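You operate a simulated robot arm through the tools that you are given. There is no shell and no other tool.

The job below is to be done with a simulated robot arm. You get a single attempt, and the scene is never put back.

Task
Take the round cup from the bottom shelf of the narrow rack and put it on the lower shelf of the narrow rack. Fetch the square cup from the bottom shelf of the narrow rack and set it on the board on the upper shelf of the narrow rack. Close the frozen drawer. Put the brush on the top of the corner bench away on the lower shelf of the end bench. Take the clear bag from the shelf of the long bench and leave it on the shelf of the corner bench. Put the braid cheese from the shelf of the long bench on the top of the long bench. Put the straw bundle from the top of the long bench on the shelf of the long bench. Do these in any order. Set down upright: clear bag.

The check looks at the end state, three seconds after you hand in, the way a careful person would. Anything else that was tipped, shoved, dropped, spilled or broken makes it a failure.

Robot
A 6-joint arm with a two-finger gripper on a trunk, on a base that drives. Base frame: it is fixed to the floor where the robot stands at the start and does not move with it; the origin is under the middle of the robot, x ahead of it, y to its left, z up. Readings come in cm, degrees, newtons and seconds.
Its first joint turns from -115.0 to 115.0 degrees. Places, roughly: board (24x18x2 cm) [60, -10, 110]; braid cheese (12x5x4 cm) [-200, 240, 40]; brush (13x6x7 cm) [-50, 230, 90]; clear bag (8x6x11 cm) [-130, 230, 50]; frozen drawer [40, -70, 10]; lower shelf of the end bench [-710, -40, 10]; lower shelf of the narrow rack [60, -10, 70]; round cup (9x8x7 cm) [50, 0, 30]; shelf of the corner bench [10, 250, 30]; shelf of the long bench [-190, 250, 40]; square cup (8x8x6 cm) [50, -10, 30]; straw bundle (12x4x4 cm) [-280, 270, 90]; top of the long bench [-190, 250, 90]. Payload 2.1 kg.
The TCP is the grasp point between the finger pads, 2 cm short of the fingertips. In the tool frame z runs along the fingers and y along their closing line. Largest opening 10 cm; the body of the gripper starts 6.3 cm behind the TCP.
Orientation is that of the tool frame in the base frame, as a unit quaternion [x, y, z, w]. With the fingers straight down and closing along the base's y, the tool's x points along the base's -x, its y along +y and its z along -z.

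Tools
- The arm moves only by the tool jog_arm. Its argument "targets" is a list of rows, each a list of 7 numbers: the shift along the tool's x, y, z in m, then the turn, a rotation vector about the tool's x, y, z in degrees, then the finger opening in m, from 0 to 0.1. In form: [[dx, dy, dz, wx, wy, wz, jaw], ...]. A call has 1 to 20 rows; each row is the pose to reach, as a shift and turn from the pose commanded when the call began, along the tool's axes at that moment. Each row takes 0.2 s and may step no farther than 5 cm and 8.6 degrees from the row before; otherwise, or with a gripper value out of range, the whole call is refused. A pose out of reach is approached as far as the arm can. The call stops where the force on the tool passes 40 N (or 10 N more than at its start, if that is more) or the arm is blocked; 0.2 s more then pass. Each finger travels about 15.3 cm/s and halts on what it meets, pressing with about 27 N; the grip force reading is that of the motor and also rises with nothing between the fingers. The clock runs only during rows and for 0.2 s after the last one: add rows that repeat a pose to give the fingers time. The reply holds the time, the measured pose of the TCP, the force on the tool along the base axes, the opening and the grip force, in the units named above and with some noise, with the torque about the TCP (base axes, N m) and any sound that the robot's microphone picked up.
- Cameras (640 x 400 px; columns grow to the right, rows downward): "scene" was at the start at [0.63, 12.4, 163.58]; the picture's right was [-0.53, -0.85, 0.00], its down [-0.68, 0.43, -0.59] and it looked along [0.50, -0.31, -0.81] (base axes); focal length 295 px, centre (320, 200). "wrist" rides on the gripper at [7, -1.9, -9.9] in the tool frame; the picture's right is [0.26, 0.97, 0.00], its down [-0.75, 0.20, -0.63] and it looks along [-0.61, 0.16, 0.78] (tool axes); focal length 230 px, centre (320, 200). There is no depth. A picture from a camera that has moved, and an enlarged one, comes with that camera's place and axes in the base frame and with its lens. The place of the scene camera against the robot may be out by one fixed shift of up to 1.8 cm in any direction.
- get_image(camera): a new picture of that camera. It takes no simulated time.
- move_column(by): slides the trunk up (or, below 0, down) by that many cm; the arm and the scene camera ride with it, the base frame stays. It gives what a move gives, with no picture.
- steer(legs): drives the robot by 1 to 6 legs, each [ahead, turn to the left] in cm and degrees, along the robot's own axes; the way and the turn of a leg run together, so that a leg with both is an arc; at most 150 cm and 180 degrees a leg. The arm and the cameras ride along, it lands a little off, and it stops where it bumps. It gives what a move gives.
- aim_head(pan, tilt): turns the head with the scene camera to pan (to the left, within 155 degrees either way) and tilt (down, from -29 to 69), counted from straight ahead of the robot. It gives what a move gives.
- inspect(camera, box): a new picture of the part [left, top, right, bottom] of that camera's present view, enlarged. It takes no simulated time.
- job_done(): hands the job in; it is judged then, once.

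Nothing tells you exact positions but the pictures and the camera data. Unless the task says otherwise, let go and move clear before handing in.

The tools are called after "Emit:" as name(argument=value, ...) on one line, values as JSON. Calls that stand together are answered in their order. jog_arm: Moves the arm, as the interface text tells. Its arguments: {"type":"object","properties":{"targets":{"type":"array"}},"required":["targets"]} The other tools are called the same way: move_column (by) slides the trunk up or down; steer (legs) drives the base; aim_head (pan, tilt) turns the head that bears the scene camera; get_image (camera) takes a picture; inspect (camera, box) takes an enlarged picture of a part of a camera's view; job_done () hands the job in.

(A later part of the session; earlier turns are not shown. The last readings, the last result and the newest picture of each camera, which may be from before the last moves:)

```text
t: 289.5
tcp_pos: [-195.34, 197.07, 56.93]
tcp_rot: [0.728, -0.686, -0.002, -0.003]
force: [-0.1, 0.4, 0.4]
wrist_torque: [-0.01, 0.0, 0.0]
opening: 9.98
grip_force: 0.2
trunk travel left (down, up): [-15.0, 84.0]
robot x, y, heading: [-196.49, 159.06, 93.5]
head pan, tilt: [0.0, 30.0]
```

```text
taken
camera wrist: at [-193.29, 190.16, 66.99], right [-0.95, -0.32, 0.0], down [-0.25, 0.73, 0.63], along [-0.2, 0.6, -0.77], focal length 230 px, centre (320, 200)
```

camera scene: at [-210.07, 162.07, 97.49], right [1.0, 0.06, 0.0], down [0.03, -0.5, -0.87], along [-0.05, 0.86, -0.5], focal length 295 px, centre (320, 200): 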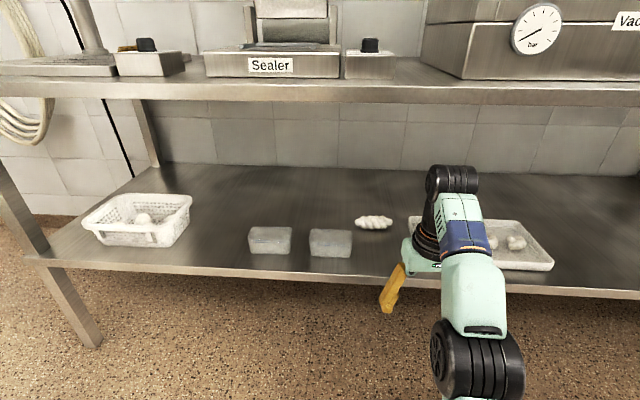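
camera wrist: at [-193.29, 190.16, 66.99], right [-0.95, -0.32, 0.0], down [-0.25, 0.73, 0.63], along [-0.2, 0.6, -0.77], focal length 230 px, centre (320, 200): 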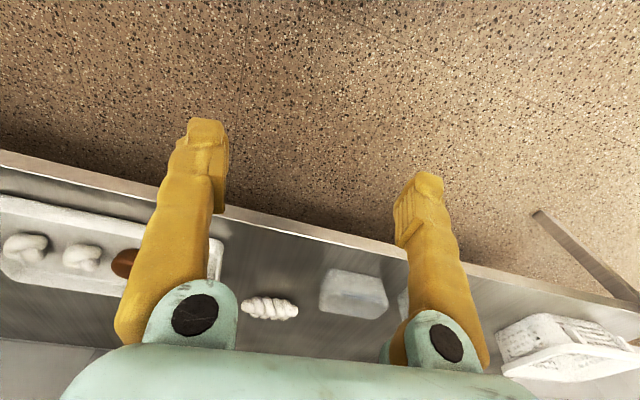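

Cheese is at about (-198.3, 238). I'll square the heading, rotate the gripper 90° to close across the cheese's width, and set the arm height.

Emit:
steer(legs=[[0, -3.4]])

Emit:
move_column(by=8)

Emit:
jog_arm(targets=[[0, 0.005, 0.01, 0, 0, -8.2, 0.09], [0, 0.01, 0.02, 0, 0, -16.4, 0.08], [0, 0.015, 0.03, 0, 0, -24.6, 0.08], [0, 0.02, 0.04, 0, 0, -32.8, 0.08], [0, 0.025, 0.05, 0, 0, -41, 0.08], [0, 0.03, 0.06, 0, 0, -49.2, 0.08], [0, 0.035, 0.07, 0, 0, -57.4, 0.08], [0, 0.04, 0.08, 0, 0, -65.6, 0.08], [0, 0.045, 0.09, 0, 0, -73.8, 0.08], [0, 0.05, 0.1, 0, 0, -82, 0.08], [0, 0.053, 0.12, 0, 0, -90, 0.08], [0, 0.053, 0.12, 0, 0, -90, 0.08]])

Emit:
get_image(camera="wrist")

Emit:
get_image(camera="scene")

```text
t: 290.3
tcp_pos: [-193.22, 196.97, 57.02]
tcp_rot: [0.708, -0.706, -0.001, -0.003]
force: [-0.2, -0.5, 0.2]
wrist_torque: [0.01, 0.03, 0.02]
opening: 10.0
grip_force: 0.0
trunk travel left (down, up): [-15.0, 84.0]
robot x, y, heading: [-195.82, 159.26, 90.1]
head pan, tilt: [0.0, 30.0]
```

```text
t: 291.5
tcp_pos: [-193.26, 196.99, 65.16]
tcp_rot: [0.707, -0.707, -0.001, -0.003]
force: [0.1, 0.6, 0.2]
wrist_torque: [-0.04, 0.03, 0.01]
opening: 10.0
grip_force: 0.0
trunk travel left (down, up): [-23.0, 76.0]
robot x, y, heading: [-196.38, 159.48, 90.3]
head pan, tilt: [0.0, 30.0]
```

```text
t: 294.1
tcp_pos: [-198.55, 197.01, 53.02]
tcp_rot: [1.0, 0.001, 0.001, -0.004]
force: [-0.5, -0.3, 0.1]
wrist_torque: [0.02, 0.03, 0.0]
opening: 7.99
grip_force: 0.0
trunk travel left (down, up): [-23.0, 76.0]
robot x, y, heading: [-196.09, 159.17, 90.3]
head pan, tilt: [0.0, 30.0]
```

```text
taken
camera wrist: at [-191.72, 198.94, 62.95], right [0.26, -0.97, -0.01], down [-0.75, -0.21, 0.63], along [-0.61, -0.16, -0.78], focal length 230 px, centre (320, 200)
```

wrist: 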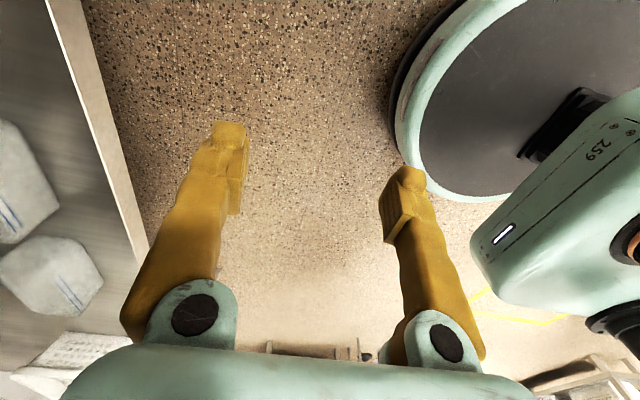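

```text
taken
camera scene: at [-209.93, 162.89, 105.49], right [1.0, 0.0, 0.0], down [0.0, -0.5, -0.87], along [0.0, 0.87, -0.5], focal length 295 px, centre (320, 200)
```

scene: 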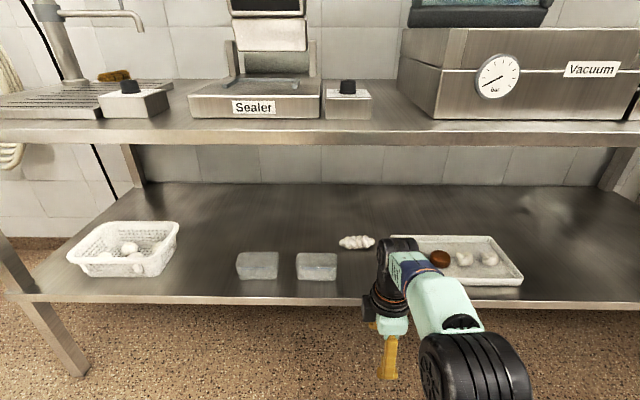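

Gripper now closes along y. Driving in toward the cheese.

Emit:
steer(legs=[[32, 0]])

Emit:
get_image(camera="wrist")

Emit:
get_image(camera="scene")

```text
t: 296.2
tcp_pos: [-199.53, 229.37, 53.05]
tcp_rot: [1.0, 0.008, 0.002, -0.004]
force: [-0.4, -0.3, 0.4]
wrist_torque: [0.01, 0.02, -0.04]
opening: 8.01
grip_force: 0.0
trunk travel left (down, up): [-23.0, 76.0]
robot x, y, heading: [-196.46, 191.73, 91.0]
head pan, tilt: [0.0, 30.0]
```

```text
taken
camera wrist: at [-192.68, 231.39, 62.97], right [0.27, -0.96, -0.01], down [-0.75, -0.22, 0.63], along [-0.6, -0.17, -0.78], focal length 230 px, centre (320, 200)
```

wrist: 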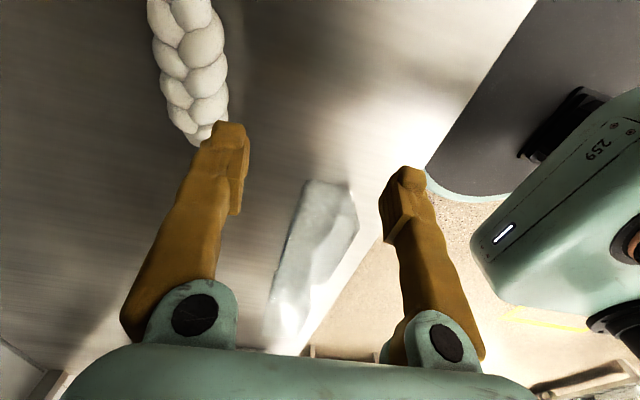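

```text
taken
camera scene: at [-210.35, 195.09, 105.49], right [1.0, 0.02, 0.0], down [0.01, -0.5, -0.87], along [-0.02, 0.87, -0.5], focal length 295 px, centre (320, 200)
```

scene: 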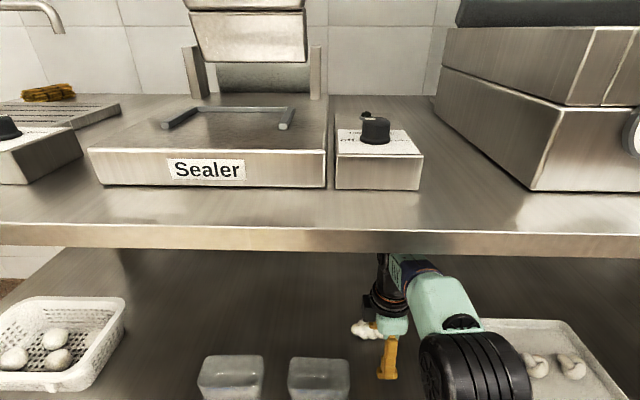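

Cheese centre is at about (-198, 239.5), tilted ~4.7°. Drive 5 cm more, then position the fingers above it.

Emit:
steer(legs=[[5, 0]])

Emit:
jog_arm(targets=[[0.006, -0.02, 0.005, 0, 0, -3.8, 0.08], [0.012, -0.04, 0.01, 0, 0, -3.8, 0.08], [0.014, -0.052, 0.01, 0, 0, -3.8, 0.08], [0.014, -0.052, 0.01, 0, 0, -3.8, 0.08]])

Emit:
get_image(camera="wrist")

Emit:
get_image(camera="scene")

```text
t: 297.2
tcp_pos: [-199.66, 234.41, 52.87]
tcp_rot: [1.0, 0.009, 0.0, -0.003]
force: [-0.4, 0.1, -0.2]
wrist_torque: [-0.02, 0.02, 0.0]
opening: 8.02
grip_force: 0.1
trunk travel left (down, up): [-23.0, 76.0]
robot x, y, heading: [-197.0, 196.8, 91.2]
head pan, tilt: [0.0, 30.0]
```

```text
t: 298.2
tcp_pos: [-198.18, 239.49, 51.99]
tcp_rot: [0.999, 0.041, 0.001, -0.003]
force: [-0.4, -0.8, -0.3]
wrist_torque: [0.0, -0.03, -0.01]
opening: 7.98
grip_force: 0.0
trunk travel left (down, up): [-23.0, 76.0]
robot x, y, heading: [-196.68, 196.53, 91.1]
head pan, tilt: [0.0, 30.0]
```

```text
taken
camera wrist: at [-191.51, 242.01, 61.99], right [0.34, -0.94, -0.01], down [-0.73, -0.27, 0.63], along [-0.59, -0.21, -0.78], focal length 230 px, centre (320, 200)
```

wrist: 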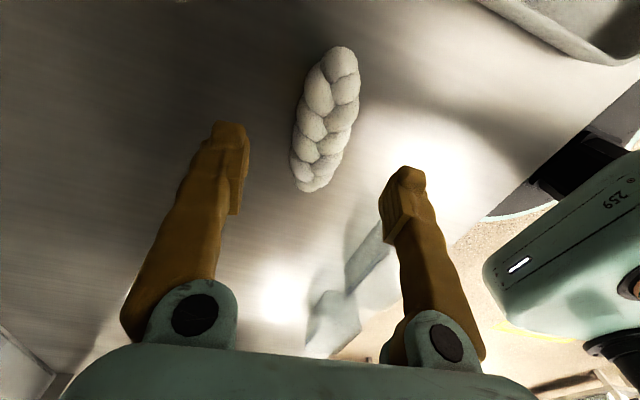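

```text
taken
camera scene: at [-210.45, 200.06, 105.49], right [1.0, 0.02, 0.0], down [0.01, -0.5, -0.87], along [-0.02, 0.87, -0.5], focal length 295 px, centre (320, 200)
```

scene: 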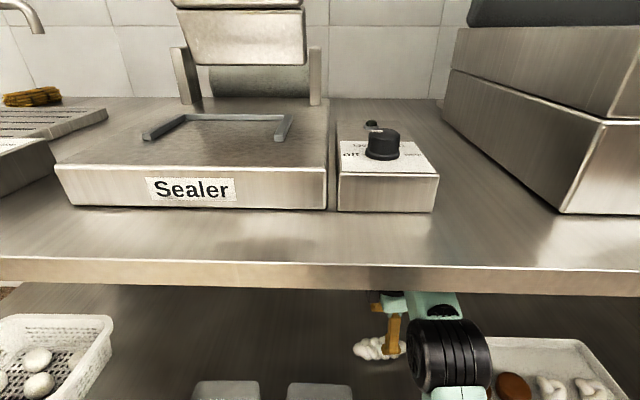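

Centre refined to (-198.4, 239.1), ~8° tilt. Descending to the cheese and closing.

Emit:
jog_arm(targets=[[-0.001, 0.0035, 0.01, 0, 0, -3, 0.08], [-0.001, 0.0035, 0.025, 0, 0, -3, 0.08], [-0.001, 0.0035, 0.045, 0, 0, -3, 0.08], [-0.001, 0.0035, 0.06, 0, 0, -3, 0.08], [-0.001, 0.0035, 0.073, 0, 0, -3, 0.08], [-0.001, 0.0035, 0.073, 0, 0, -3, 0.08]])

Emit:
get_image(camera="wrist")

```text
t: 299.6
tcp_pos: [-198.44, 239.36, 44.64]
tcp_rot: [0.998, 0.068, 0.001, -0.004]
force: [-0.2, -0.4, 1.0]
wrist_torque: [0.01, 0.0, -0.01]
opening: 7.97
grip_force: 0.0
trunk travel left (down, up): [-23.0, 76.0]
robot x, y, heading: [-196.6, 196.51, 90.8]
head pan, tilt: [0.0, 30.0]
```

```text
taken
camera wrist: at [-191.83, 242.16, 54.61], right [0.39, -0.92, -0.01], down [-0.72, -0.3, 0.63], along [-0.58, -0.24, -0.78], focal length 230 px, centre (320, 200)
```

wrist: 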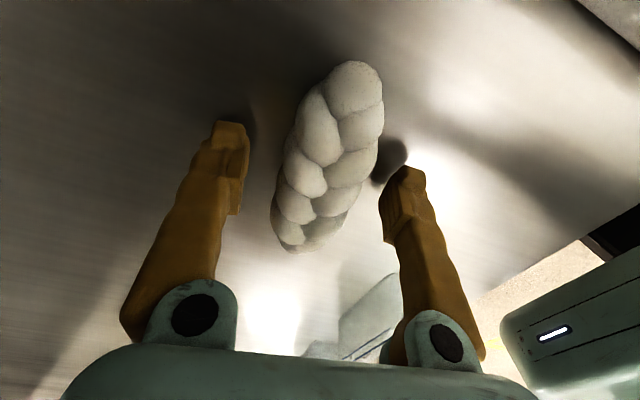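

Emit:
jog_arm(targets=[[0, 0, 0, 0, 0, 0, 0.06], [0, 0, 0, 0, 0, 0, 0.045], [0, 0, 0, 0, 0, 0, 0.03], [0, 0, 0, 0, 0, 0, 0.03], [0, 0, 0, 0, 0, 0, 0.03]])

Emit:
get_image(camera="wrist")

```text
t: 300.8
tcp_pos: [-198.36, 239.41, 44.61]
tcp_rot: [0.998, 0.067, 0.0, -0.003]
force: [-0.7, -0.1, 0.6]
wrist_torque: [-0.02, -0.03, 0.0]
opening: 4.31
grip_force: 26.7
trunk travel left (down, up): [-23.0, 76.0]
robot x, y, heading: [-196.77, 196.21, 91.0]
head pan, tilt: [0.0, 30.0]
```

```text
taken
camera wrist: at [-191.83, 242.15, 54.63], right [0.39, -0.92, -0.01], down [-0.72, -0.3, 0.63], along [-0.58, -0.24, -0.78], focal length 230 px, centre (320, 200)
```

wrist: 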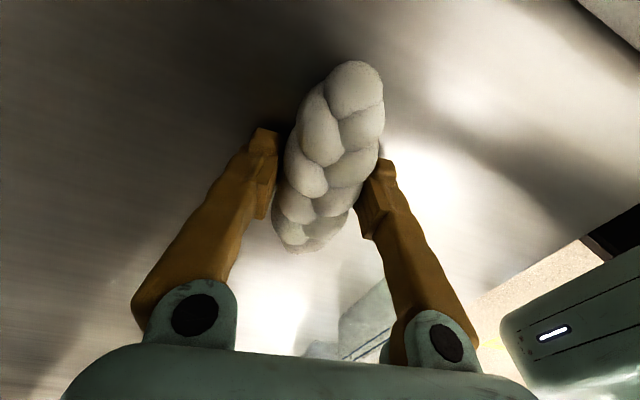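

Cheese gripped (4.3 cm). Lift, back out, then raise the trunk to look over the bench top for a free spot.

Emit:
jog_arm(targets=[[0, 0, -0.015, 0, 0, 0, 0.03], [0, 0, -0.03, 0, 0, 0, 0.03], [0, 0, -0.045, 0, 0, 0, 0.03], [0, 0, -0.06, 0, 0, 0, 0.03], [0, 0, -0.06, 0, 0, 0, 0.03]])

Emit:
steer(legs=[[-40, 0]])

Emit:
get_image(camera="wrist")

Emit:
move_column(by=40)

Emit:
aim_head(pan=0, tilt=30)

Emit:
get_image(camera="scene")

```text
t: 302.0
tcp_pos: [-198.43, 239.26, 50.77]
tcp_rot: [0.998, 0.068, 0.0, -0.004]
force: [0.5, 0.7, -2.6]
wrist_torque: [0.03, 0.03, 0.0]
opening: 4.31
grip_force: 26.9
trunk travel left (down, up): [-23.0, 76.0]
robot x, y, heading: [-196.97, 196.54, 91.0]
head pan, tilt: [0.0, 30.0]
```

```text
t: 304.5
tcp_pos: [-197.63, 198.92, 50.72]
tcp_rot: [0.998, 0.068, 0.001, -0.004]
force: [-0.7, 0.4, -1.6]
wrist_torque: [-0.02, -0.02, -0.02]
opening: 4.31
grip_force: 26.8
trunk travel left (down, up): [-23.0, 76.0]
robot x, y, heading: [-196.03, 156.23, 91.0]
head pan, tilt: [0.0, 30.0]
```

```text
taken
camera wrist: at [-191.1, 201.69, 60.68], right [0.39, -0.92, -0.01], down [-0.72, -0.3, 0.63], along [-0.58, -0.24, -0.78], focal length 230 px, centre (320, 200)
```

wrist: 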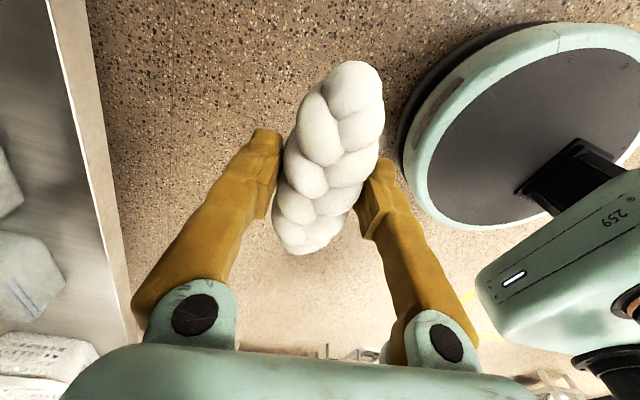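

```text
t: 308.3
tcp_pos: [-197.7, 198.98, 90.72]
tcp_rot: [0.998, 0.068, 0.001, -0.002]
force: [0.5, -0.9, -1.5]
wrist_torque: [0.04, 0.02, 0.03]
opening: 4.28
grip_force: 26.8
trunk travel left (down, up): [-63.0, 36.0]
robot x, y, heading: [-195.92, 156.09, 91.2]
head pan, tilt: [0.0, 30.0]
```

```text
t: 308.9
tcp_pos: [-197.62, 198.97, 90.82]
tcp_rot: [0.998, 0.069, 0.001, -0.003]
force: [0.2, -1.3, -0.9]
wrist_torque: [-0.03, -0.01, -0.04]
opening: 4.26
grip_force: 26.9
trunk travel left (down, up): [-63.0, 36.0]
robot x, y, heading: [-195.92, 155.94, 91.2]
head pan, tilt: [0.0, 30.0]
```

```text
taken
camera scene: at [-209.63, 159.66, 145.48], right [1.0, 0.02, 0.0], down [0.01, -0.5, -0.87], along [-0.02, 0.87, -0.5], focal length 295 px, centre (320, 200)
```

scene: 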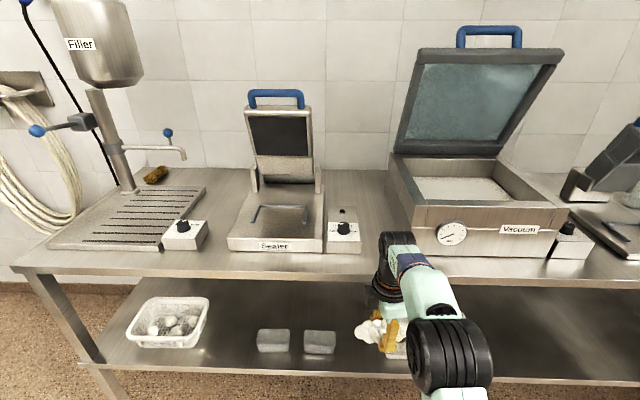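

There is a ~14 cm free gap between the sealer's knob box and the vacuum (x≈-198 to -184). I'll rotate the cheese to lie front-to-back, align at x≈-192, and raise above the top.

Emit:
move_column(by=15)

Emit:
steer(legs=[[0, -1.2]])

Emit:
jog_arm(targets=[[0.004, 0.0005, 0, 0, 0, 8.1, 0.03], [0.008, 0.001, 0, 0, 0, 16.2, 0.03], [0.012, 0.0015, 0, 0, 0, 24.3, 0.03], [0.016, 0.002, 0, 0, 0, 32.4, 0.03], [0.02, 0.0025, 0, 0, 0, 40.5, 0.03], [0.024, 0.003, 0, 0, 0, 48.6, 0.03], [0.028, 0.0035, 0, 0, 0, 56.7, 0.03], [0.032, 0.004, 0, 0, 0, 64.8, 0.03], [0.036, 0.0045, 0, 0, 0, 72.9, 0.03], [0.04, 0.005, 0, 0, 0, 81, 0.03], [0.044, 0.006, 0, 0, 0, 89.1, 0.03], [0.047, 0.006, 0, 0, 0, 97, 0.03], [0.047, 0.006, 0, 0, 0, 97, 0.03]])

Emit:
get_image(camera="scene")

Emit:
get_image(camera="wrist")

```text
t: 310.7
tcp_pos: [-197.51, 198.9, 105.72]
tcp_rot: [0.998, 0.068, 0.0, -0.003]
force: [-0.1, -0.5, -1.7]
wrist_torque: [0.02, 0.0, -0.01]
opening: 4.27
grip_force: 26.9
trunk travel left (down, up): [-78.0, 21.0]
robot x, y, heading: [-196.09, 156.11, 91.2]
head pan, tilt: [0.0, 30.0]
```

```text
t: 311.4
tcp_pos: [-196.78, 198.83, 105.62]
tcp_rot: [0.998, 0.057, 0.002, -0.003]
force: [-0.1, 0.0, -1.4]
wrist_torque: [0.02, 0.02, 0.0]
opening: 4.27
grip_force: 27.1
trunk travel left (down, up): [-78.0, 21.0]
robot x, y, heading: [-195.89, 156.07, 90.4]
head pan, tilt: [0.0, 30.0]
```

```text
t: 314.2
tcp_pos: [-191.83, 198.93, 105.7]
tcp_rot: [-0.703, 0.711, 0.001, 0.002]
force: [0.0, 0.3, -1.4]
wrist_torque: [-0.03, -0.01, -0.05]
opening: 4.23
grip_force: 26.7
trunk travel left (down, up): [-78.0, 21.0]
robot x, y, heading: [-196.08, 156.3, 90.2]
head pan, tilt: [0.0, 30.0]
```

```text
taken
camera scene: at [-209.57, 159.96, 160.49], right [1.0, 0.0, 0.0], down [0.0, -0.5, -0.87], along [0.0, 0.87, -0.5], focal length 295 px, centre (320, 200)
```

scene: 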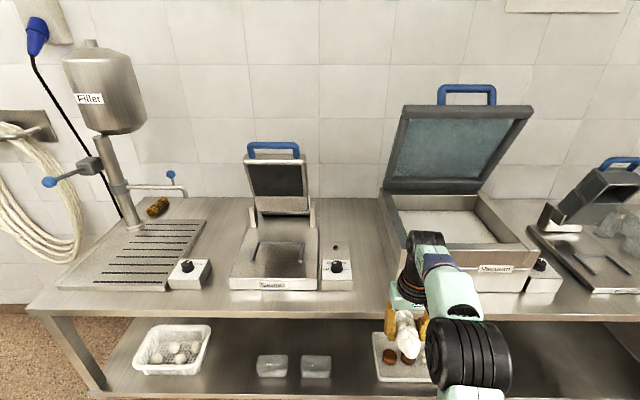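

```text
taken
camera wrist: at [-190.26, 191.95, 115.64], right [-0.97, -0.25, 0.0], down [-0.19, 0.75, 0.63], along [-0.16, 0.61, -0.77], focal length 230 px, centre (320, 200)
```

wrist: 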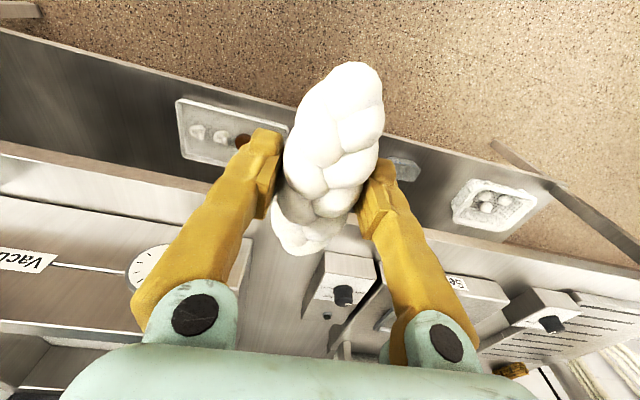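

Emit:
inspect(camera="wrist", box=[120, 150, 440, 350])

Emit:
inspect(camera="scene", box=[300, 180, 540, 340])

```text
2.00 times, centred on (280, 250) of wrist
camera zoom: at [-190.26, 191.95, 115.64], right [-0.97, -0.25, 0.0], down [-0.19, 0.75, 0.63], along [-0.16, 0.61, -0.77], focal length 460 px, centre (400, 100)
```

zoom: 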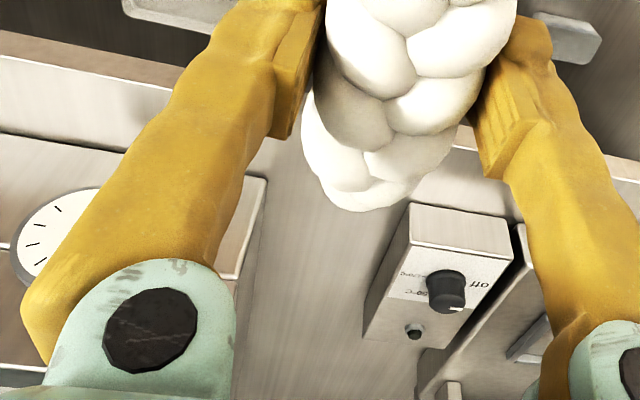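

```text
2.50 times, centred on (420, 260) of scene
camera zoom: at [-209.57, 159.96, 160.49], right [1.0, 0.0, 0.0], down [0.0, -0.5, -0.87], along [0.0, 0.87, -0.5], focal length 738 px, centre (70, 50)
```

zoom: 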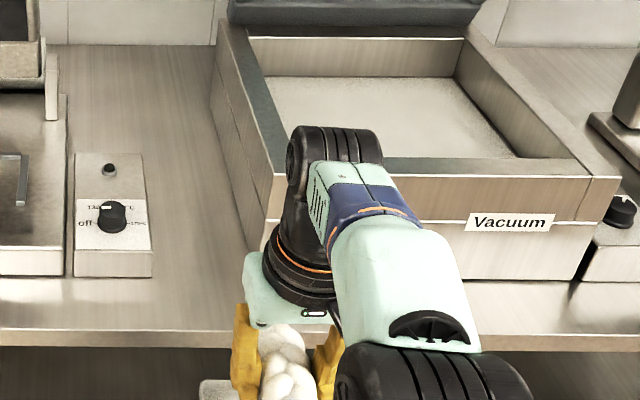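

Gap measured: x from -198.7 (low knob box) to -187 (vacuum). I'll align at x≈-193.5 and drive in above the top.

Emit:
jog_arm(targets=[[0, 0.009, 0, 0, 0, 0, 0.03], [0, 0.017, 0, 0, 0, 0, 0.03], [0, 0.017, 0, 0, 0, 0, 0.03]])

Emit:
steer(legs=[[24.5, 0]])

Emit:
get_image(camera="wrist")

Emit:
get_image(camera="scene")

```text
t: 315.0
tcp_pos: [-193.75, 198.94, 105.82]
tcp_rot: [-0.705, 0.71, 0.001, 0.003]
force: [-0.7, -0.3, -1.0]
wrist_torque: [0.02, 0.01, -0.01]
opening: 4.25
grip_force: 26.7
trunk travel left (down, up): [-78.0, 21.0]
robot x, y, heading: [-196.19, 155.73, 90.1]
head pan, tilt: [0.0, 30.0]
```

```text
t: 316.8
tcp_pos: [-193.45, 223.57, 105.76]
tcp_rot: [-0.703, 0.711, 0.002, 0.004]
force: [-0.9, -0.3, -1.3]
wrist_torque: [0.01, 0.02, 0.0]
opening: 4.25
grip_force: 27.5
trunk travel left (down, up): [-78.0, 21.0]
robot x, y, heading: [-195.97, 180.29, 89.9]
head pan, tilt: [0.0, 30.0]
```

```text
taken
camera wrist: at [-191.81, 216.45, 115.7], right [-0.97, -0.25, 0.0], down [-0.19, 0.75, 0.63], along [-0.15, 0.62, -0.77], focal length 230 px, centre (320, 200)
```

wrist: 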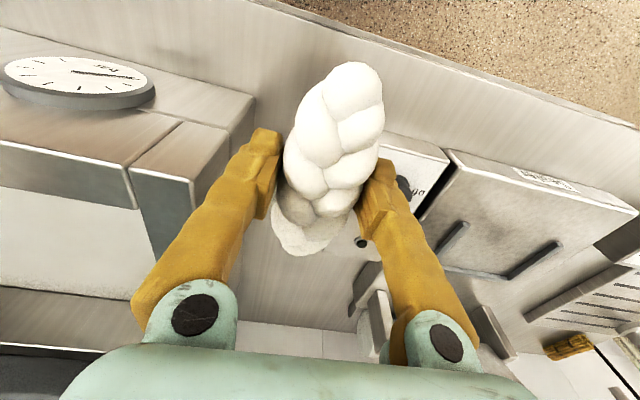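

```text
taken
camera scene: at [-209.49, 184.56, 160.49], right [1.0, 0.0, 0.0], down [0.0, -0.5, -0.87], along [0.0, 0.87, -0.5], focal length 295 px, centre (320, 200)
```

scene: 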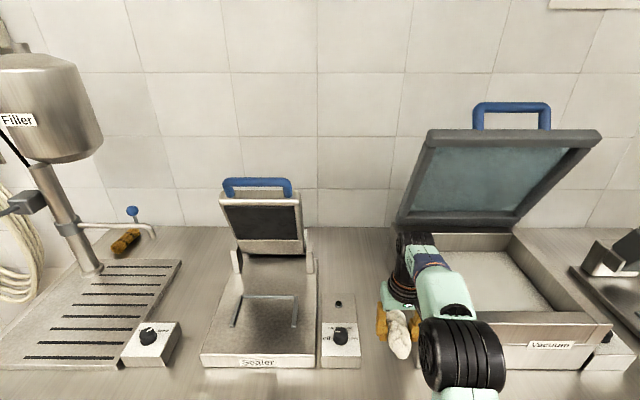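

Aligned in the gap. Lowering toward the bench top.

Emit:
jog_arm(targets=[[0, 0, 0.015, 0, 0, 0, 0.03], [0, 0, 0.03, 0, 0, 0, 0.03], [0, 0, 0.045, 0, 0, 0, 0.03], [0, 0, 0.06, 0, 0, 0, 0.03], [0, 0, 0.075, 0, 0, 0, 0.03], [0, 0, 0.085, 0, 0, 0, 0.03], [0, 0, 0.085, 0, 0, 0, 0.03]])

Emit:
get_image(camera="wrist")

Emit:
get_image(camera="scene")

```text
t: 318.4
tcp_pos: [-193.4, 223.46, 97.17]
tcp_rot: [-0.703, 0.711, 0.002, 0.003]
force: [-0.2, 0.7, -1.7]
wrist_torque: [0.06, -0.01, 0.01]
opening: 4.27
grip_force: 27.4
trunk travel left (down, up): [-78.0, 21.0]
robot x, y, heading: [-195.73, 180.32, 89.6]
head pan, tilt: [0.0, 30.0]
```

```text
taken
camera wrist: at [-191.77, 216.5, 107.04], right [-0.97, -0.25, 0.0], down [-0.19, 0.75, 0.63], along [-0.15, 0.61, -0.77], focal length 230 px, centre (320, 200)
```

wrist: 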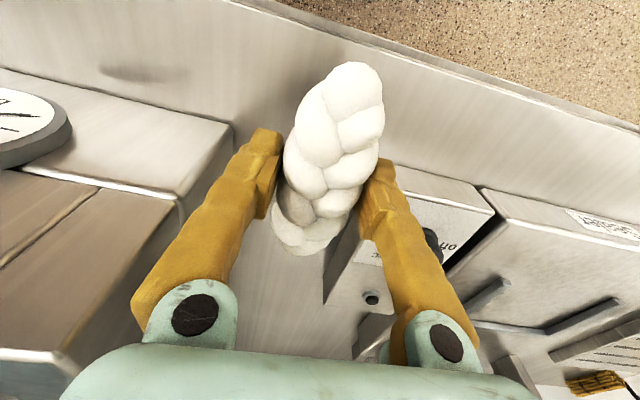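

```text
taken
camera scene: at [-209.49, 184.65, 160.49], right [1.0, 0.0, 0.0], down [0.0, -0.5, -0.87], along [0.0, 0.87, -0.5], focal length 295 px, centre (320, 200)
```

scene: 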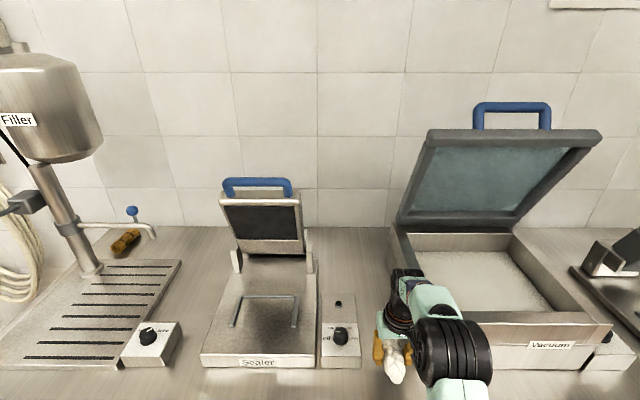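

Emit:
jog_arm(targets=[[0, 0, 0.005, 0, 0, 0, 0.03], [0, 0, 0.01, 0, 0, 0, 0.03], [0, 0, 0.01, 0, 0, 0, 0.03]])

Emit:
jog_arm(targets=[[0, 0, 0.003, 0, 0, 0, 0.03], [0, 0, 0.006, 0, 0, 0, 0.03], [0, 0, 0.006, 0, 0, 0, 0.03]])

Emit:
jog_arm(targets=[[0, 0, 0.002, 0, 0, 0, 0.03], [0, 0, 0.004, 0, 0, 0, 0.03], [0, 0, 0.004, 0, 0, 0, 0.03]])

```text
t: 319.2
tcp_pos: [-193.39, 223.6, 96.17]
tcp_rot: [-0.703, 0.711, 0.002, 0.002]
force: [-0.2, -0.5, -1.4]
wrist_torque: [-0.01, -0.02, 0.02]
opening: 4.24
grip_force: 26.9
trunk travel left (down, up): [-78.0, 21.0]
robot x, y, heading: [-195.82, 180.88, 89.7]
head pan, tilt: [0.0, 30.0]
```

```text
t: 320.0
tcp_pos: [-193.47, 223.61, 95.66]
tcp_rot: [-0.703, 0.711, 0.002, 0.003]
force: [0.7, -0.4, -1.1]
wrist_torque: [-0.02, 0.0, 0.0]
opening: 4.27
grip_force: 27.0
trunk travel left (down, up): [-78.0, 21.0]
robot x, y, heading: [-196.1, 180.83, 90.0]
head pan, tilt: [0.0, 30.0]
```

```text
t: 320.8
tcp_pos: [-193.32, 223.68, 95.21]
tcp_rot: [-0.703, 0.711, 0.002, 0.004]
force: [0.0, 0.1, -1.8]
wrist_torque: [-0.02, -0.03, -0.04]
opening: 4.24
grip_force: 27.2
trunk travel left (down, up): [-78.0, 21.0]
robot x, y, heading: [-196.07, 180.47, 89.6]
head pan, tilt: [0.0, 30.0]
```

Emit:
jog_arm(targets=[[0, 0, 0.002, 0, 0, 0, 0.03], [0, 0, 0.004, 0, 0, 0, 0.03], [0, 0, 0.004, 0, 0, 0, 0.03]])

Emit:
jog_arm(targets=[[0, 0, 0.002, 0, 0, 0, 0.03], [0, 0, 0.004, 0, 0, 0, 0.03], [0, 0, 0.004, 0, 0, 0, 0.03]])

Emit:
get_image(camera="wrist")

```text
t: 321.6
tcp_pos: [-193.41, 223.63, 94.83]
tcp_rot: [-0.703, 0.711, 0.002, 0.003]
force: [-0.2, -0.6, 0.0]
wrist_torque: [-0.03, 0.0, 0.03]
opening: 4.25
grip_force: 26.7
trunk travel left (down, up): [-78.0, 21.0]
robot x, y, heading: [-195.5, 180.73, 89.7]
head pan, tilt: [0.0, 30.0]
```

```text
t: 322.4
tcp_pos: [-193.4, 223.67, 94.47]
tcp_rot: [-0.704, 0.71, 0.002, 0.003]
force: [-0.3, -0.4, 0.3]
wrist_torque: [0.03, -0.02, 0.01]
opening: 4.26
grip_force: 26.5
trunk travel left (down, up): [-78.0, 21.0]
robot x, y, heading: [-195.99, 180.57, 89.7]
head pan, tilt: [0.0, 30.0]
```

```text
taken
camera wrist: at [-191.74, 216.61, 104.43], right [-0.97, -0.25, 0.0], down [-0.19, 0.75, 0.63], along [-0.15, 0.62, -0.77], focal length 230 px, centre (320, 200)
```

wrist: 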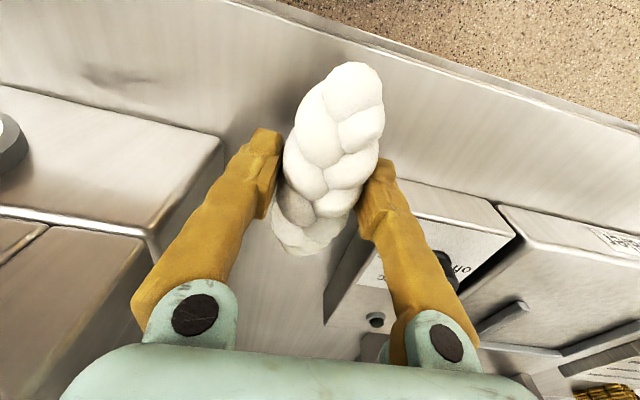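

Emit:
jog_arm(targets=[[0, 0, 0.002, 0, 0, 0, 0.03], [0, 0, 0.003, 0, 0, 0, 0.03], [0, 0, 0.003, 0, 0, 0, 0.03]])

Emit:
inspect(camera="scene", box=[340, 310, 460, 400])

```text
t: 323.2
tcp_pos: [-193.37, 223.73, 94.23]
tcp_rot: [-0.703, 0.711, 0.001, 0.003]
force: [0.2, 0.0, -1.3]
wrist_torque: [-0.02, -0.01, -0.02]
opening: 4.24
grip_force: 26.8
trunk travel left (down, up): [-78.0, 21.0]
robot x, y, heading: [-196.27, 180.81, 89.6]
head pan, tilt: [0.0, 30.0]
```

```text
4.44 times, centred on (400, 355) of scene
camera zoom: at [-209.49, 184.67, 160.49], right [1.0, 0.0, 0.0], down [0.0, -0.5, -0.87], along [0.0, 0.87, -0.5], focal length 1311 px, centre (-36, -489)
```

zoom: 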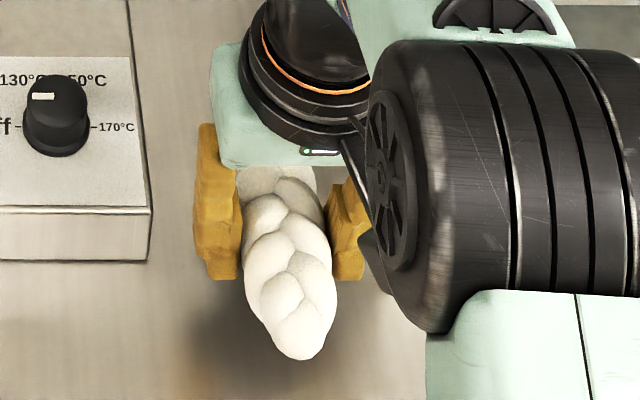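

Shadow shows still a gap. Continuing down.

Emit:
jog_arm(targets=[[0, 0, 0.003, 0, 0, 0, 0.03], [0, 0, 0.005, 0, 0, 0, 0.03], [0, 0, 0.005, 0, 0, 0, 0.03]])

Emit:
jog_arm(targets=[[0, 0, 0.002, 0, 0, 0, 0.03], [0, 0, 0.004, 0, 0, 0, 0.03], [0, 0, 0.004, 0, 0, 0, 0.03]])

Emit:
jog_arm(targets=[[0, 0, 0.002, 0, 0, 0, 0.03], [0, 0, 0.004, 0, 0, 0, 0.03], [0, 0, 0.004, 0, 0, 0, 0.03]])

Emit:
inspect(camera="scene", box=[340, 310, 460, 400])

```text
t: 324.0
tcp_pos: [-193.46, 223.59, 93.65]
tcp_rot: [-0.703, 0.711, 0.002, 0.002]
force: [0.1, -0.8, -1.4]
wrist_torque: [-0.01, -0.03, -0.03]
opening: 4.27
grip_force: 26.9
trunk travel left (down, up): [-78.0, 21.0]
robot x, y, heading: [-195.79, 181.0, 89.7]
head pan, tilt: [0.0, 30.0]
```

```text
t: 324.8
tcp_pos: [-193.38, 223.63, 93.44]
tcp_rot: [-0.703, 0.711, 0.002, 0.003]
force: [0.0, 0.2, -1.8]
wrist_torque: [0.01, -0.02, -0.01]
opening: 4.23
grip_force: 27.2
trunk travel left (down, up): [-78.0, 21.0]
robot x, y, heading: [-195.71, 180.8, 89.7]
head pan, tilt: [0.0, 30.0]
```

```text
t: 325.6
tcp_pos: [-193.48, 223.45, 93.01]
tcp_rot: [-0.703, 0.711, 0.002, 0.003]
force: [-0.6, -0.3, -1.0]
wrist_torque: [0.01, -0.02, 0.03]
opening: 4.24
grip_force: 27.0
trunk travel left (down, up): [-78.0, 21.0]
robot x, y, heading: [-195.6, 180.85, 89.6]
head pan, tilt: [0.0, 30.0]
```

```text
4.44 times, centred on (400, 355) of scene
camera zoom: at [-209.49, 184.67, 160.49], right [1.0, 0.0, 0.0], down [0.0, -0.5, -0.87], along [0.0, 0.87, -0.5], focal length 1311 px, centre (-36, -489)
```

zoom: 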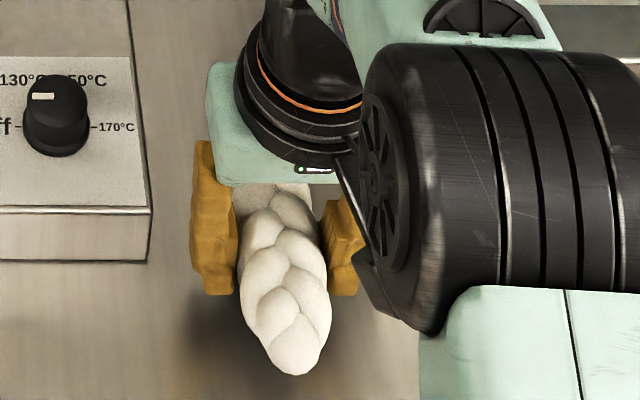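

Emit:
jog_arm(targets=[[0, 0, 0.003, 0, 0, 0, 0.03], [0, 0, 0.006, 0, 0, 0, 0.03], [0, 0, 0.006, 0, 0, 0, 0.03]])

Emit:
jog_arm(targets=[[0, 0, 0.003, 0, 0, 0, 0.03], [0, 0, 0.005, 0, 0, 0, 0.03], [0, 0, 0.005, 0, 0, 0, 0.03]])

Emit:
jog_arm(targets=[[0, 0, 0.003, 0, 0, 0, 0.03], [0, 0, 0.005, 0, 0, 0, 0.03], [0, 0, 0.005, 0, 0, 0, 0.03]])

Emit:
inspect(camera="scene", box=[340, 310, 460, 400])

```text
t: 326.4
tcp_pos: [-193.55, 223.52, 92.34]
tcp_rot: [-0.703, 0.711, 0.002, 0.002]
force: [-0.4, -0.2, -0.9]
wrist_torque: [-0.01, 0.04, 0.0]
opening: 4.25
grip_force: 27.5
trunk travel left (down, up): [-78.0, 21.0]
robot x, y, heading: [-195.93, 180.54, 89.7]
head pan, tilt: [0.0, 30.0]
```

```text
t: 327.2
tcp_pos: [-193.41, 223.71, 91.68]
tcp_rot: [-0.704, 0.711, 0.002, 0.003]
force: [0.5, 0.6, -2.1]
wrist_torque: [-0.02, -0.02, 0.0]
opening: 4.24
grip_force: 27.0
trunk travel left (down, up): [-78.0, 21.0]
robot x, y, heading: [-195.63, 180.85, 89.9]
head pan, tilt: [0.0, 30.0]
```

```text
t: 328.0
tcp_pos: [-193.49, 223.56, 91.25]
tcp_rot: [-0.704, 0.71, 0.001, 0.003]
force: [0.3, 0.5, -0.9]
wrist_torque: [-0.02, 0.03, 0.0]
opening: 4.23
grip_force: 26.7
trunk travel left (down, up): [-78.0, 21.0]
robot x, y, heading: [-196.1, 180.74, 89.7]
head pan, tilt: [0.0, 30.0]
```

```text
4.44 times, centred on (400, 355) of scene
camera zoom: at [-209.5, 184.67, 160.49], right [1.0, 0.0, 0.0], down [0.0, -0.5, -0.87], along [0.0, 0.87, -0.5], focal length 1311 px, centre (-36, -489)
```

zoom: 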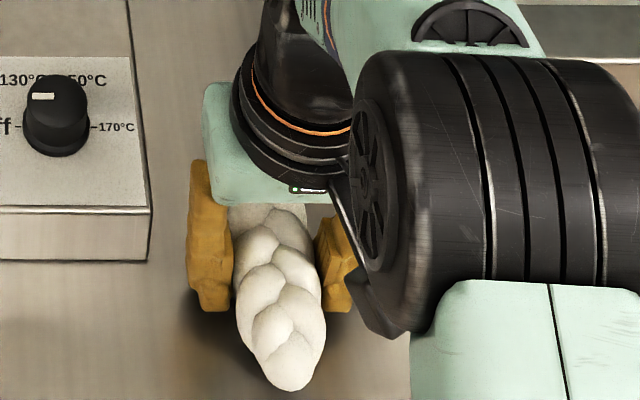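

Emit:
jog_arm(targets=[[0, 0, 0.003, 0, 0, 0, 0.03], [0, 0, 0.005, 0, 0, 0, 0.03], [0, 0, 0.005, 0, 0, 0, 0.03]])

Emit:
jog_arm(targets=[[0, 0, 0.002, 0, 0, 0, 0.03], [0, 0, 0.004, 0, 0, 0, 0.03], [0, 0, 0.004, 0, 0, 0, 0.03]])

Emit:
jog_arm(targets=[[0, 0, 0.002, 0, 0, 0, 0.03], [0, 0, 0.004, 0, 0, 0, 0.03], [0, 0, 0.004, 0, 0, 0, 0.03]])

Emit:
inspect(camera="scene", box=[340, 310, 460, 400])

```text
t: 328.8
tcp_pos: [-193.45, 223.57, 90.78]
tcp_rot: [-0.702, 0.712, 0.002, 0.004]
force: [0.5, 0.9, -0.4]
wrist_torque: [0.02, 0.05, 0.01]
opening: 4.22
grip_force: 27.2
trunk travel left (down, up): [-78.0, 21.0]
robot x, y, heading: [-195.56, 180.7, 89.9]
head pan, tilt: [0.0, 30.0]
```

```text
t: 329.6
tcp_pos: [-193.37, 223.59, 90.36]
tcp_rot: [-0.703, 0.711, 0.003, 0.004]
force: [0.2, 4.5, 14.3]
wrist_torque: [-0.35, 0.08, 0.02]
opening: 4.25
grip_force: 27.0
trunk travel left (down, up): [-78.0, 21.0]
robot x, y, heading: [-195.89, 180.55, 89.6]
head pan, tilt: [0.0, 30.0]
```

```text
t: 330.4
tcp_pos: [-193.39, 223.48, 89.96]
tcp_rot: [-0.703, 0.711, 0.003, 0.004]
force: [2.6, 4.3, 20.8]
wrist_torque: [0.06, -0.07, 0.02]
opening: 4.14
grip_force: 27.3
trunk travel left (down, up): [-78.0, 21.0]
robot x, y, heading: [-195.72, 181.1, 89.8]
head pan, tilt: [0.0, 30.0]
```

```text
4.44 times, centred on (400, 355) of scene
camera zoom: at [-209.45, 184.34, 160.51], right [1.0, 0.0, 0.0], down [0.0, -0.5, -0.87], along [0.0, 0.87, -0.5], focal length 1311 px, centre (-36, -489)
```

zoom: 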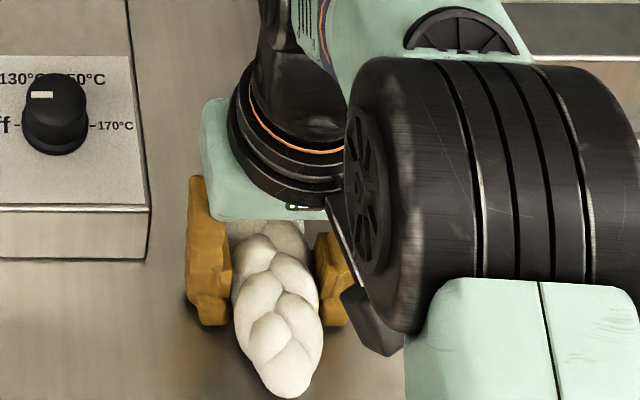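

Contact: the cheese rests on the bench top (z≈87.5). Easing up 2 mm and opening a little.

Emit:
jog_arm(targets=[[0, 0, -0.003, 0, 0, 0, 0.04], [0, 0, -0.003, 0, 0, 0, 0.05], [0, 0, -0.003, 0, 0, 0, 0.06], [0, 0, -0.003, 0, 0, 0, 0.064], [0, 0, -0.003, 0, 0, 0, 0.064]])

Emit:
get_image(camera="wrist")

Emit:
jog_arm(targets=[[0, 0, -0.015, 0, 0, 0, 0.064], [0, 0, -0.03, 0, 0, 0, 0.064], [0, 0, -0.045, 0, 0, 0, 0.064], [0, 0, -0.06, 0, 0, 0, 0.064], [0, 0, -0.075, 0, 0, 0, 0.064], [0, 0, -0.09, 0, 0, 0, 0.064], [0, 0, -0.1, 0, 0, 0, 0.064]])

Emit:
get_image(camera="wrist")

Emit:
get_image(camera="scene")

```text
t: 331.6
tcp_pos: [-193.5, 223.47, 90.3]
tcp_rot: [-0.703, 0.711, 0.002, 0.004]
force: [0.0, -0.3, 0.4]
wrist_torque: [-0.01, -0.01, 0.03]
opening: 6.41
grip_force: 0.0
trunk travel left (down, up): [-78.0, 21.0]
robot x, y, heading: [-195.81, 180.59, 89.8]
head pan, tilt: [0.0, 30.0]
```

```text
taken
camera wrist: at [-191.81, 216.53, 100.15], right [-0.97, -0.25, 0.0], down [-0.19, 0.75, 0.63], along [-0.15, 0.62, -0.77], focal length 230 px, centre (320, 200)
```

wrist: 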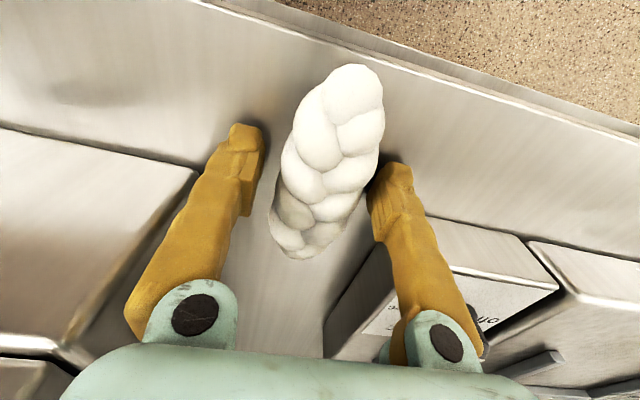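

```text
t: 333.2
tcp_pos: [-193.44, 223.67, 100.12]
tcp_rot: [-0.704, 0.711, 0.003, 0.003]
force: [0.3, 0.7, -0.2]
wrist_torque: [0.0, -0.01, -0.01]
opening: 6.41
grip_force: 0.1
trunk travel left (down, up): [-78.0, 21.0]
robot x, y, heading: [-196.1, 180.58, 89.5]
head pan, tilt: [0.0, 30.0]
```

```text
taken
camera wrist: at [-191.85, 216.62, 110.19], right [-0.97, -0.25, 0.0], down [-0.19, 0.75, 0.63], along [-0.15, 0.62, -0.77], focal length 230 px, centre (320, 200)
```

wrist: 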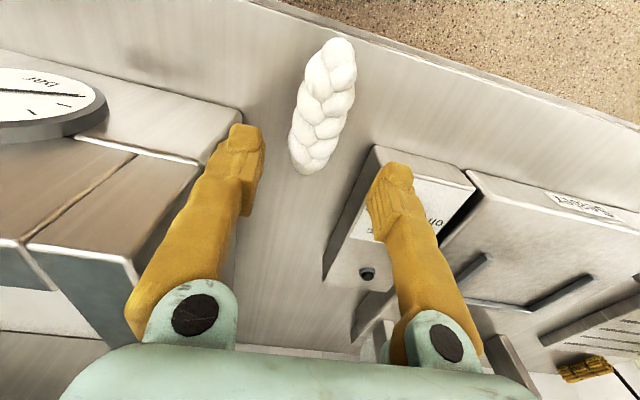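

```text
taken
camera scene: at [-209.5, 184.63, 160.49], right [1.0, 0.0, 0.0], down [0.0, -0.5, -0.87], along [0.0, 0.87, -0.5], focal length 295 px, centre (320, 200)
```

scene: 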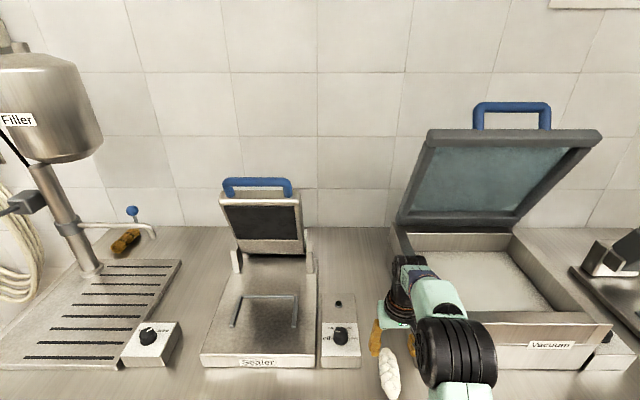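

The braid cheese lies on the bench top. The straw bundle is at the back-left (~(-284, 274)), too deep from the front, so I'll back off and look at approaching from the bench's left end.

Emit:
steer(legs=[[-30, 0]])

Emit:
aim_head(pan=50, tilt=30)

Emit:
get_image(camera="scene")

Emit:
inspect(camera="scene", box=[300, 100, 540, 250])

```text
t: 335.3
tcp_pos: [-193.46, 193.86, 100.23]
tcp_rot: [-0.702, 0.712, 0.001, 0.003]
force: [1.0, -0.2, -1.5]
wrist_torque: [-0.03, 0.02, -0.01]
opening: 6.42
grip_force: 0.1
trunk travel left (down, up): [-78.0, 21.0]
robot x, y, heading: [-196.09, 150.86, 89.4]
head pan, tilt: [0.0, 30.0]
```

```text
t: 336.4
tcp_pos: [-193.57, 193.73, 100.25]
tcp_rot: [-0.702, 0.712, 0.002, 0.003]
force: [-0.5, -0.2, 0.1]
wrist_torque: [-0.01, 0.03, 0.02]
opening: 6.41
grip_force: 0.0
trunk travel left (down, up): [-78.0, 21.0]
robot x, y, heading: [-195.95, 150.88, 89.6]
head pan, tilt: [50.0, 30.0]
```

```text
taken
camera scene: at [-216.6, 151.6, 160.49], right [0.65, 0.76, 0.0], down [0.38, -0.32, -0.87], along [-0.66, 0.56, -0.5], focal length 295 px, centre (320, 200)
```

scene: 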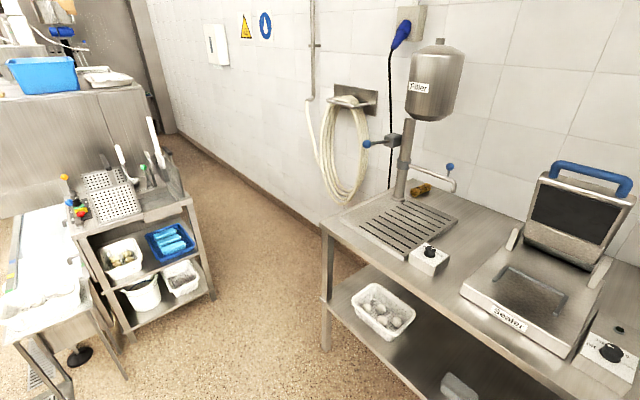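

```text
2.67 times, centred on (420, 175) of scene
camera zoom: at [-216.6, 151.6, 160.49], right [0.65, 0.76, 0.0], down [0.38, -0.32, -0.87], along [-0.66, 0.56, -0.5], focal length 787 px, centre (53, 267)
```

zoom: 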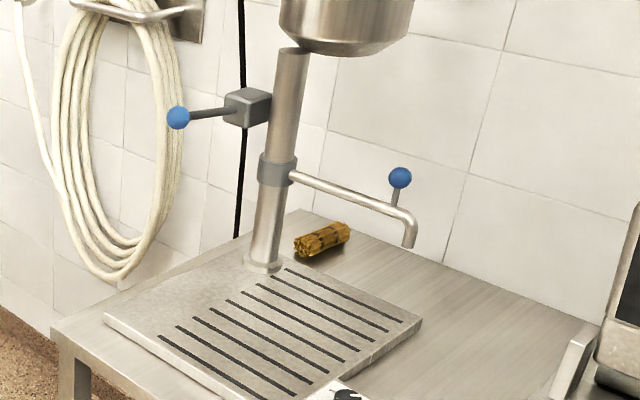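

The straw bundle lies at about (-285, 278), long axis front-to-back, behind the filler column. I'll come up along the bench's left end (x≈-318) with the arm retracted, passing under the filler's lever. First retract the arm and adjust the trunk.

Emit:
move_column(by=-23)

Emit:
jog_arm(targets=[[0.033, -0.0037, -0.027, 0, 0, 0, 0.08], [0.066, -0.0074, -0.054, 0, 0, 0, 0.08], [0.099, -0.011, -0.081, 0, 0, 0, 0.08], [0.131, -0.0148, -0.108, 0, 0, 0, 0.08], [0.164, -0.0186, -0.135, 0, 0, 0, 0.08], [0.197, -0.0223, -0.162, 0, 0, 0, 0.08], [0.23, -0.026, -0.19, 0, 0, 0, 0.08], [0.23, -0.026, -0.19, 0, 0, 0, 0.08]])

Emit:
get_image(camera="scene")

```text
t: 338.9
tcp_pos: [-193.56, 193.63, 77.3]
tcp_rot: [-0.702, 0.712, 0.001, 0.003]
force: [-0.1, -0.5, 0.4]
wrist_torque: [0.0, -0.04, 0.04]
opening: 6.42
grip_force: 0.0
trunk travel left (down, up): [-55.0, 44.0]
robot x, y, heading: [-196.08, 150.92, 89.7]
head pan, tilt: [50.0, 30.0]
```

```text
t: 340.7
tcp_pos: [-191.03, 171.89, 96.54]
tcp_rot: [-0.702, 0.712, 0.001, 0.002]
force: [0.5, -1.6, 0.1]
wrist_torque: [0.0, 0.01, -0.01]
opening: 8.02
grip_force: 0.1
out of reach, approached as far as the arm can: row 7, 8
trunk travel left (down, up): [-55.0, 44.0]
robot x, y, heading: [-196.01, 150.68, 89.7]
head pan, tilt: [50.0, 30.0]
```

```text
taken
camera scene: at [-216.61, 151.6, 137.48], right [0.65, 0.76, 0.0], down [0.38, -0.32, -0.87], along [-0.66, 0.56, -0.5], focal length 295 px, centre (320, 200)
```

scene: 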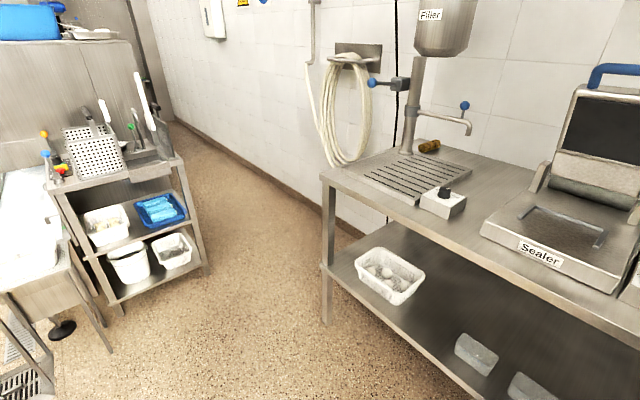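

Triangulation shows the lever points forward over the tray, so the bench's left side is open. Driving around to the left end in stages.

Emit:
steer(legs=[[0, 90.3], [113, 0]])

Emit:
steer(legs=[[0, -75]])

Emit:
aim_head(pan=0, tilt=35)

Emit:
get_image(camera="scene")

```text
t: 350.3
tcp_pos: [-330.75, 153.04, 96.53]
tcp_rot: [1.0, 0.011, -0.002, 0.0]
force: [0.2, 0.8, -0.6]
wrist_torque: [0.03, -0.02, 0.01]
opening: 7.98
grip_force: 0.0
trunk travel left (down, up): [-55.0, 44.0]
robot x, y, heading: [-309.47, 148.63, -178.8]
head pan, tilt: [50.0, 30.0]
```

```text
t: 353.9
tcp_pos: [-310.5, 170.43, 96.53]
tcp_rot: [0.797, -0.604, -0.002, -0.003]
force: [0.4, -0.3, -0.1]
wrist_torque: [-0.03, -0.04, 0.0]
opening: 8.0
grip_force: 0.1
trunk travel left (down, up): [-55.0, 44.0]
robot x, y, heading: [-309.4, 148.62, 106.1]
head pan, tilt: [50.0, 30.0]
```

```text
t: 355.1
tcp_pos: [-310.5, 170.45, 96.53]
tcp_rot: [0.797, -0.604, -0.001, -0.002]
force: [0.5, 1.0, -0.7]
wrist_torque: [-0.01, 0.01, 0.01]
opening: 7.99
grip_force: 0.0
trunk travel left (down, up): [-55.0, 44.0]
robot x, y, heading: [-309.32, 148.59, 106.1]
head pan, tilt: [0.0, 35.0]
```

```text
taken
camera scene: at [-323.23, 148.36, 136.71], right [0.96, 0.28, 0.0], down [0.16, -0.55, -0.82], along [-0.23, 0.79, -0.57], focal length 295 px, centre (320, 200)
```

scene: 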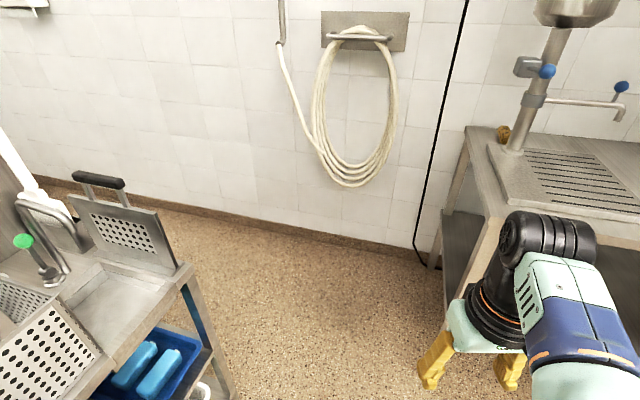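

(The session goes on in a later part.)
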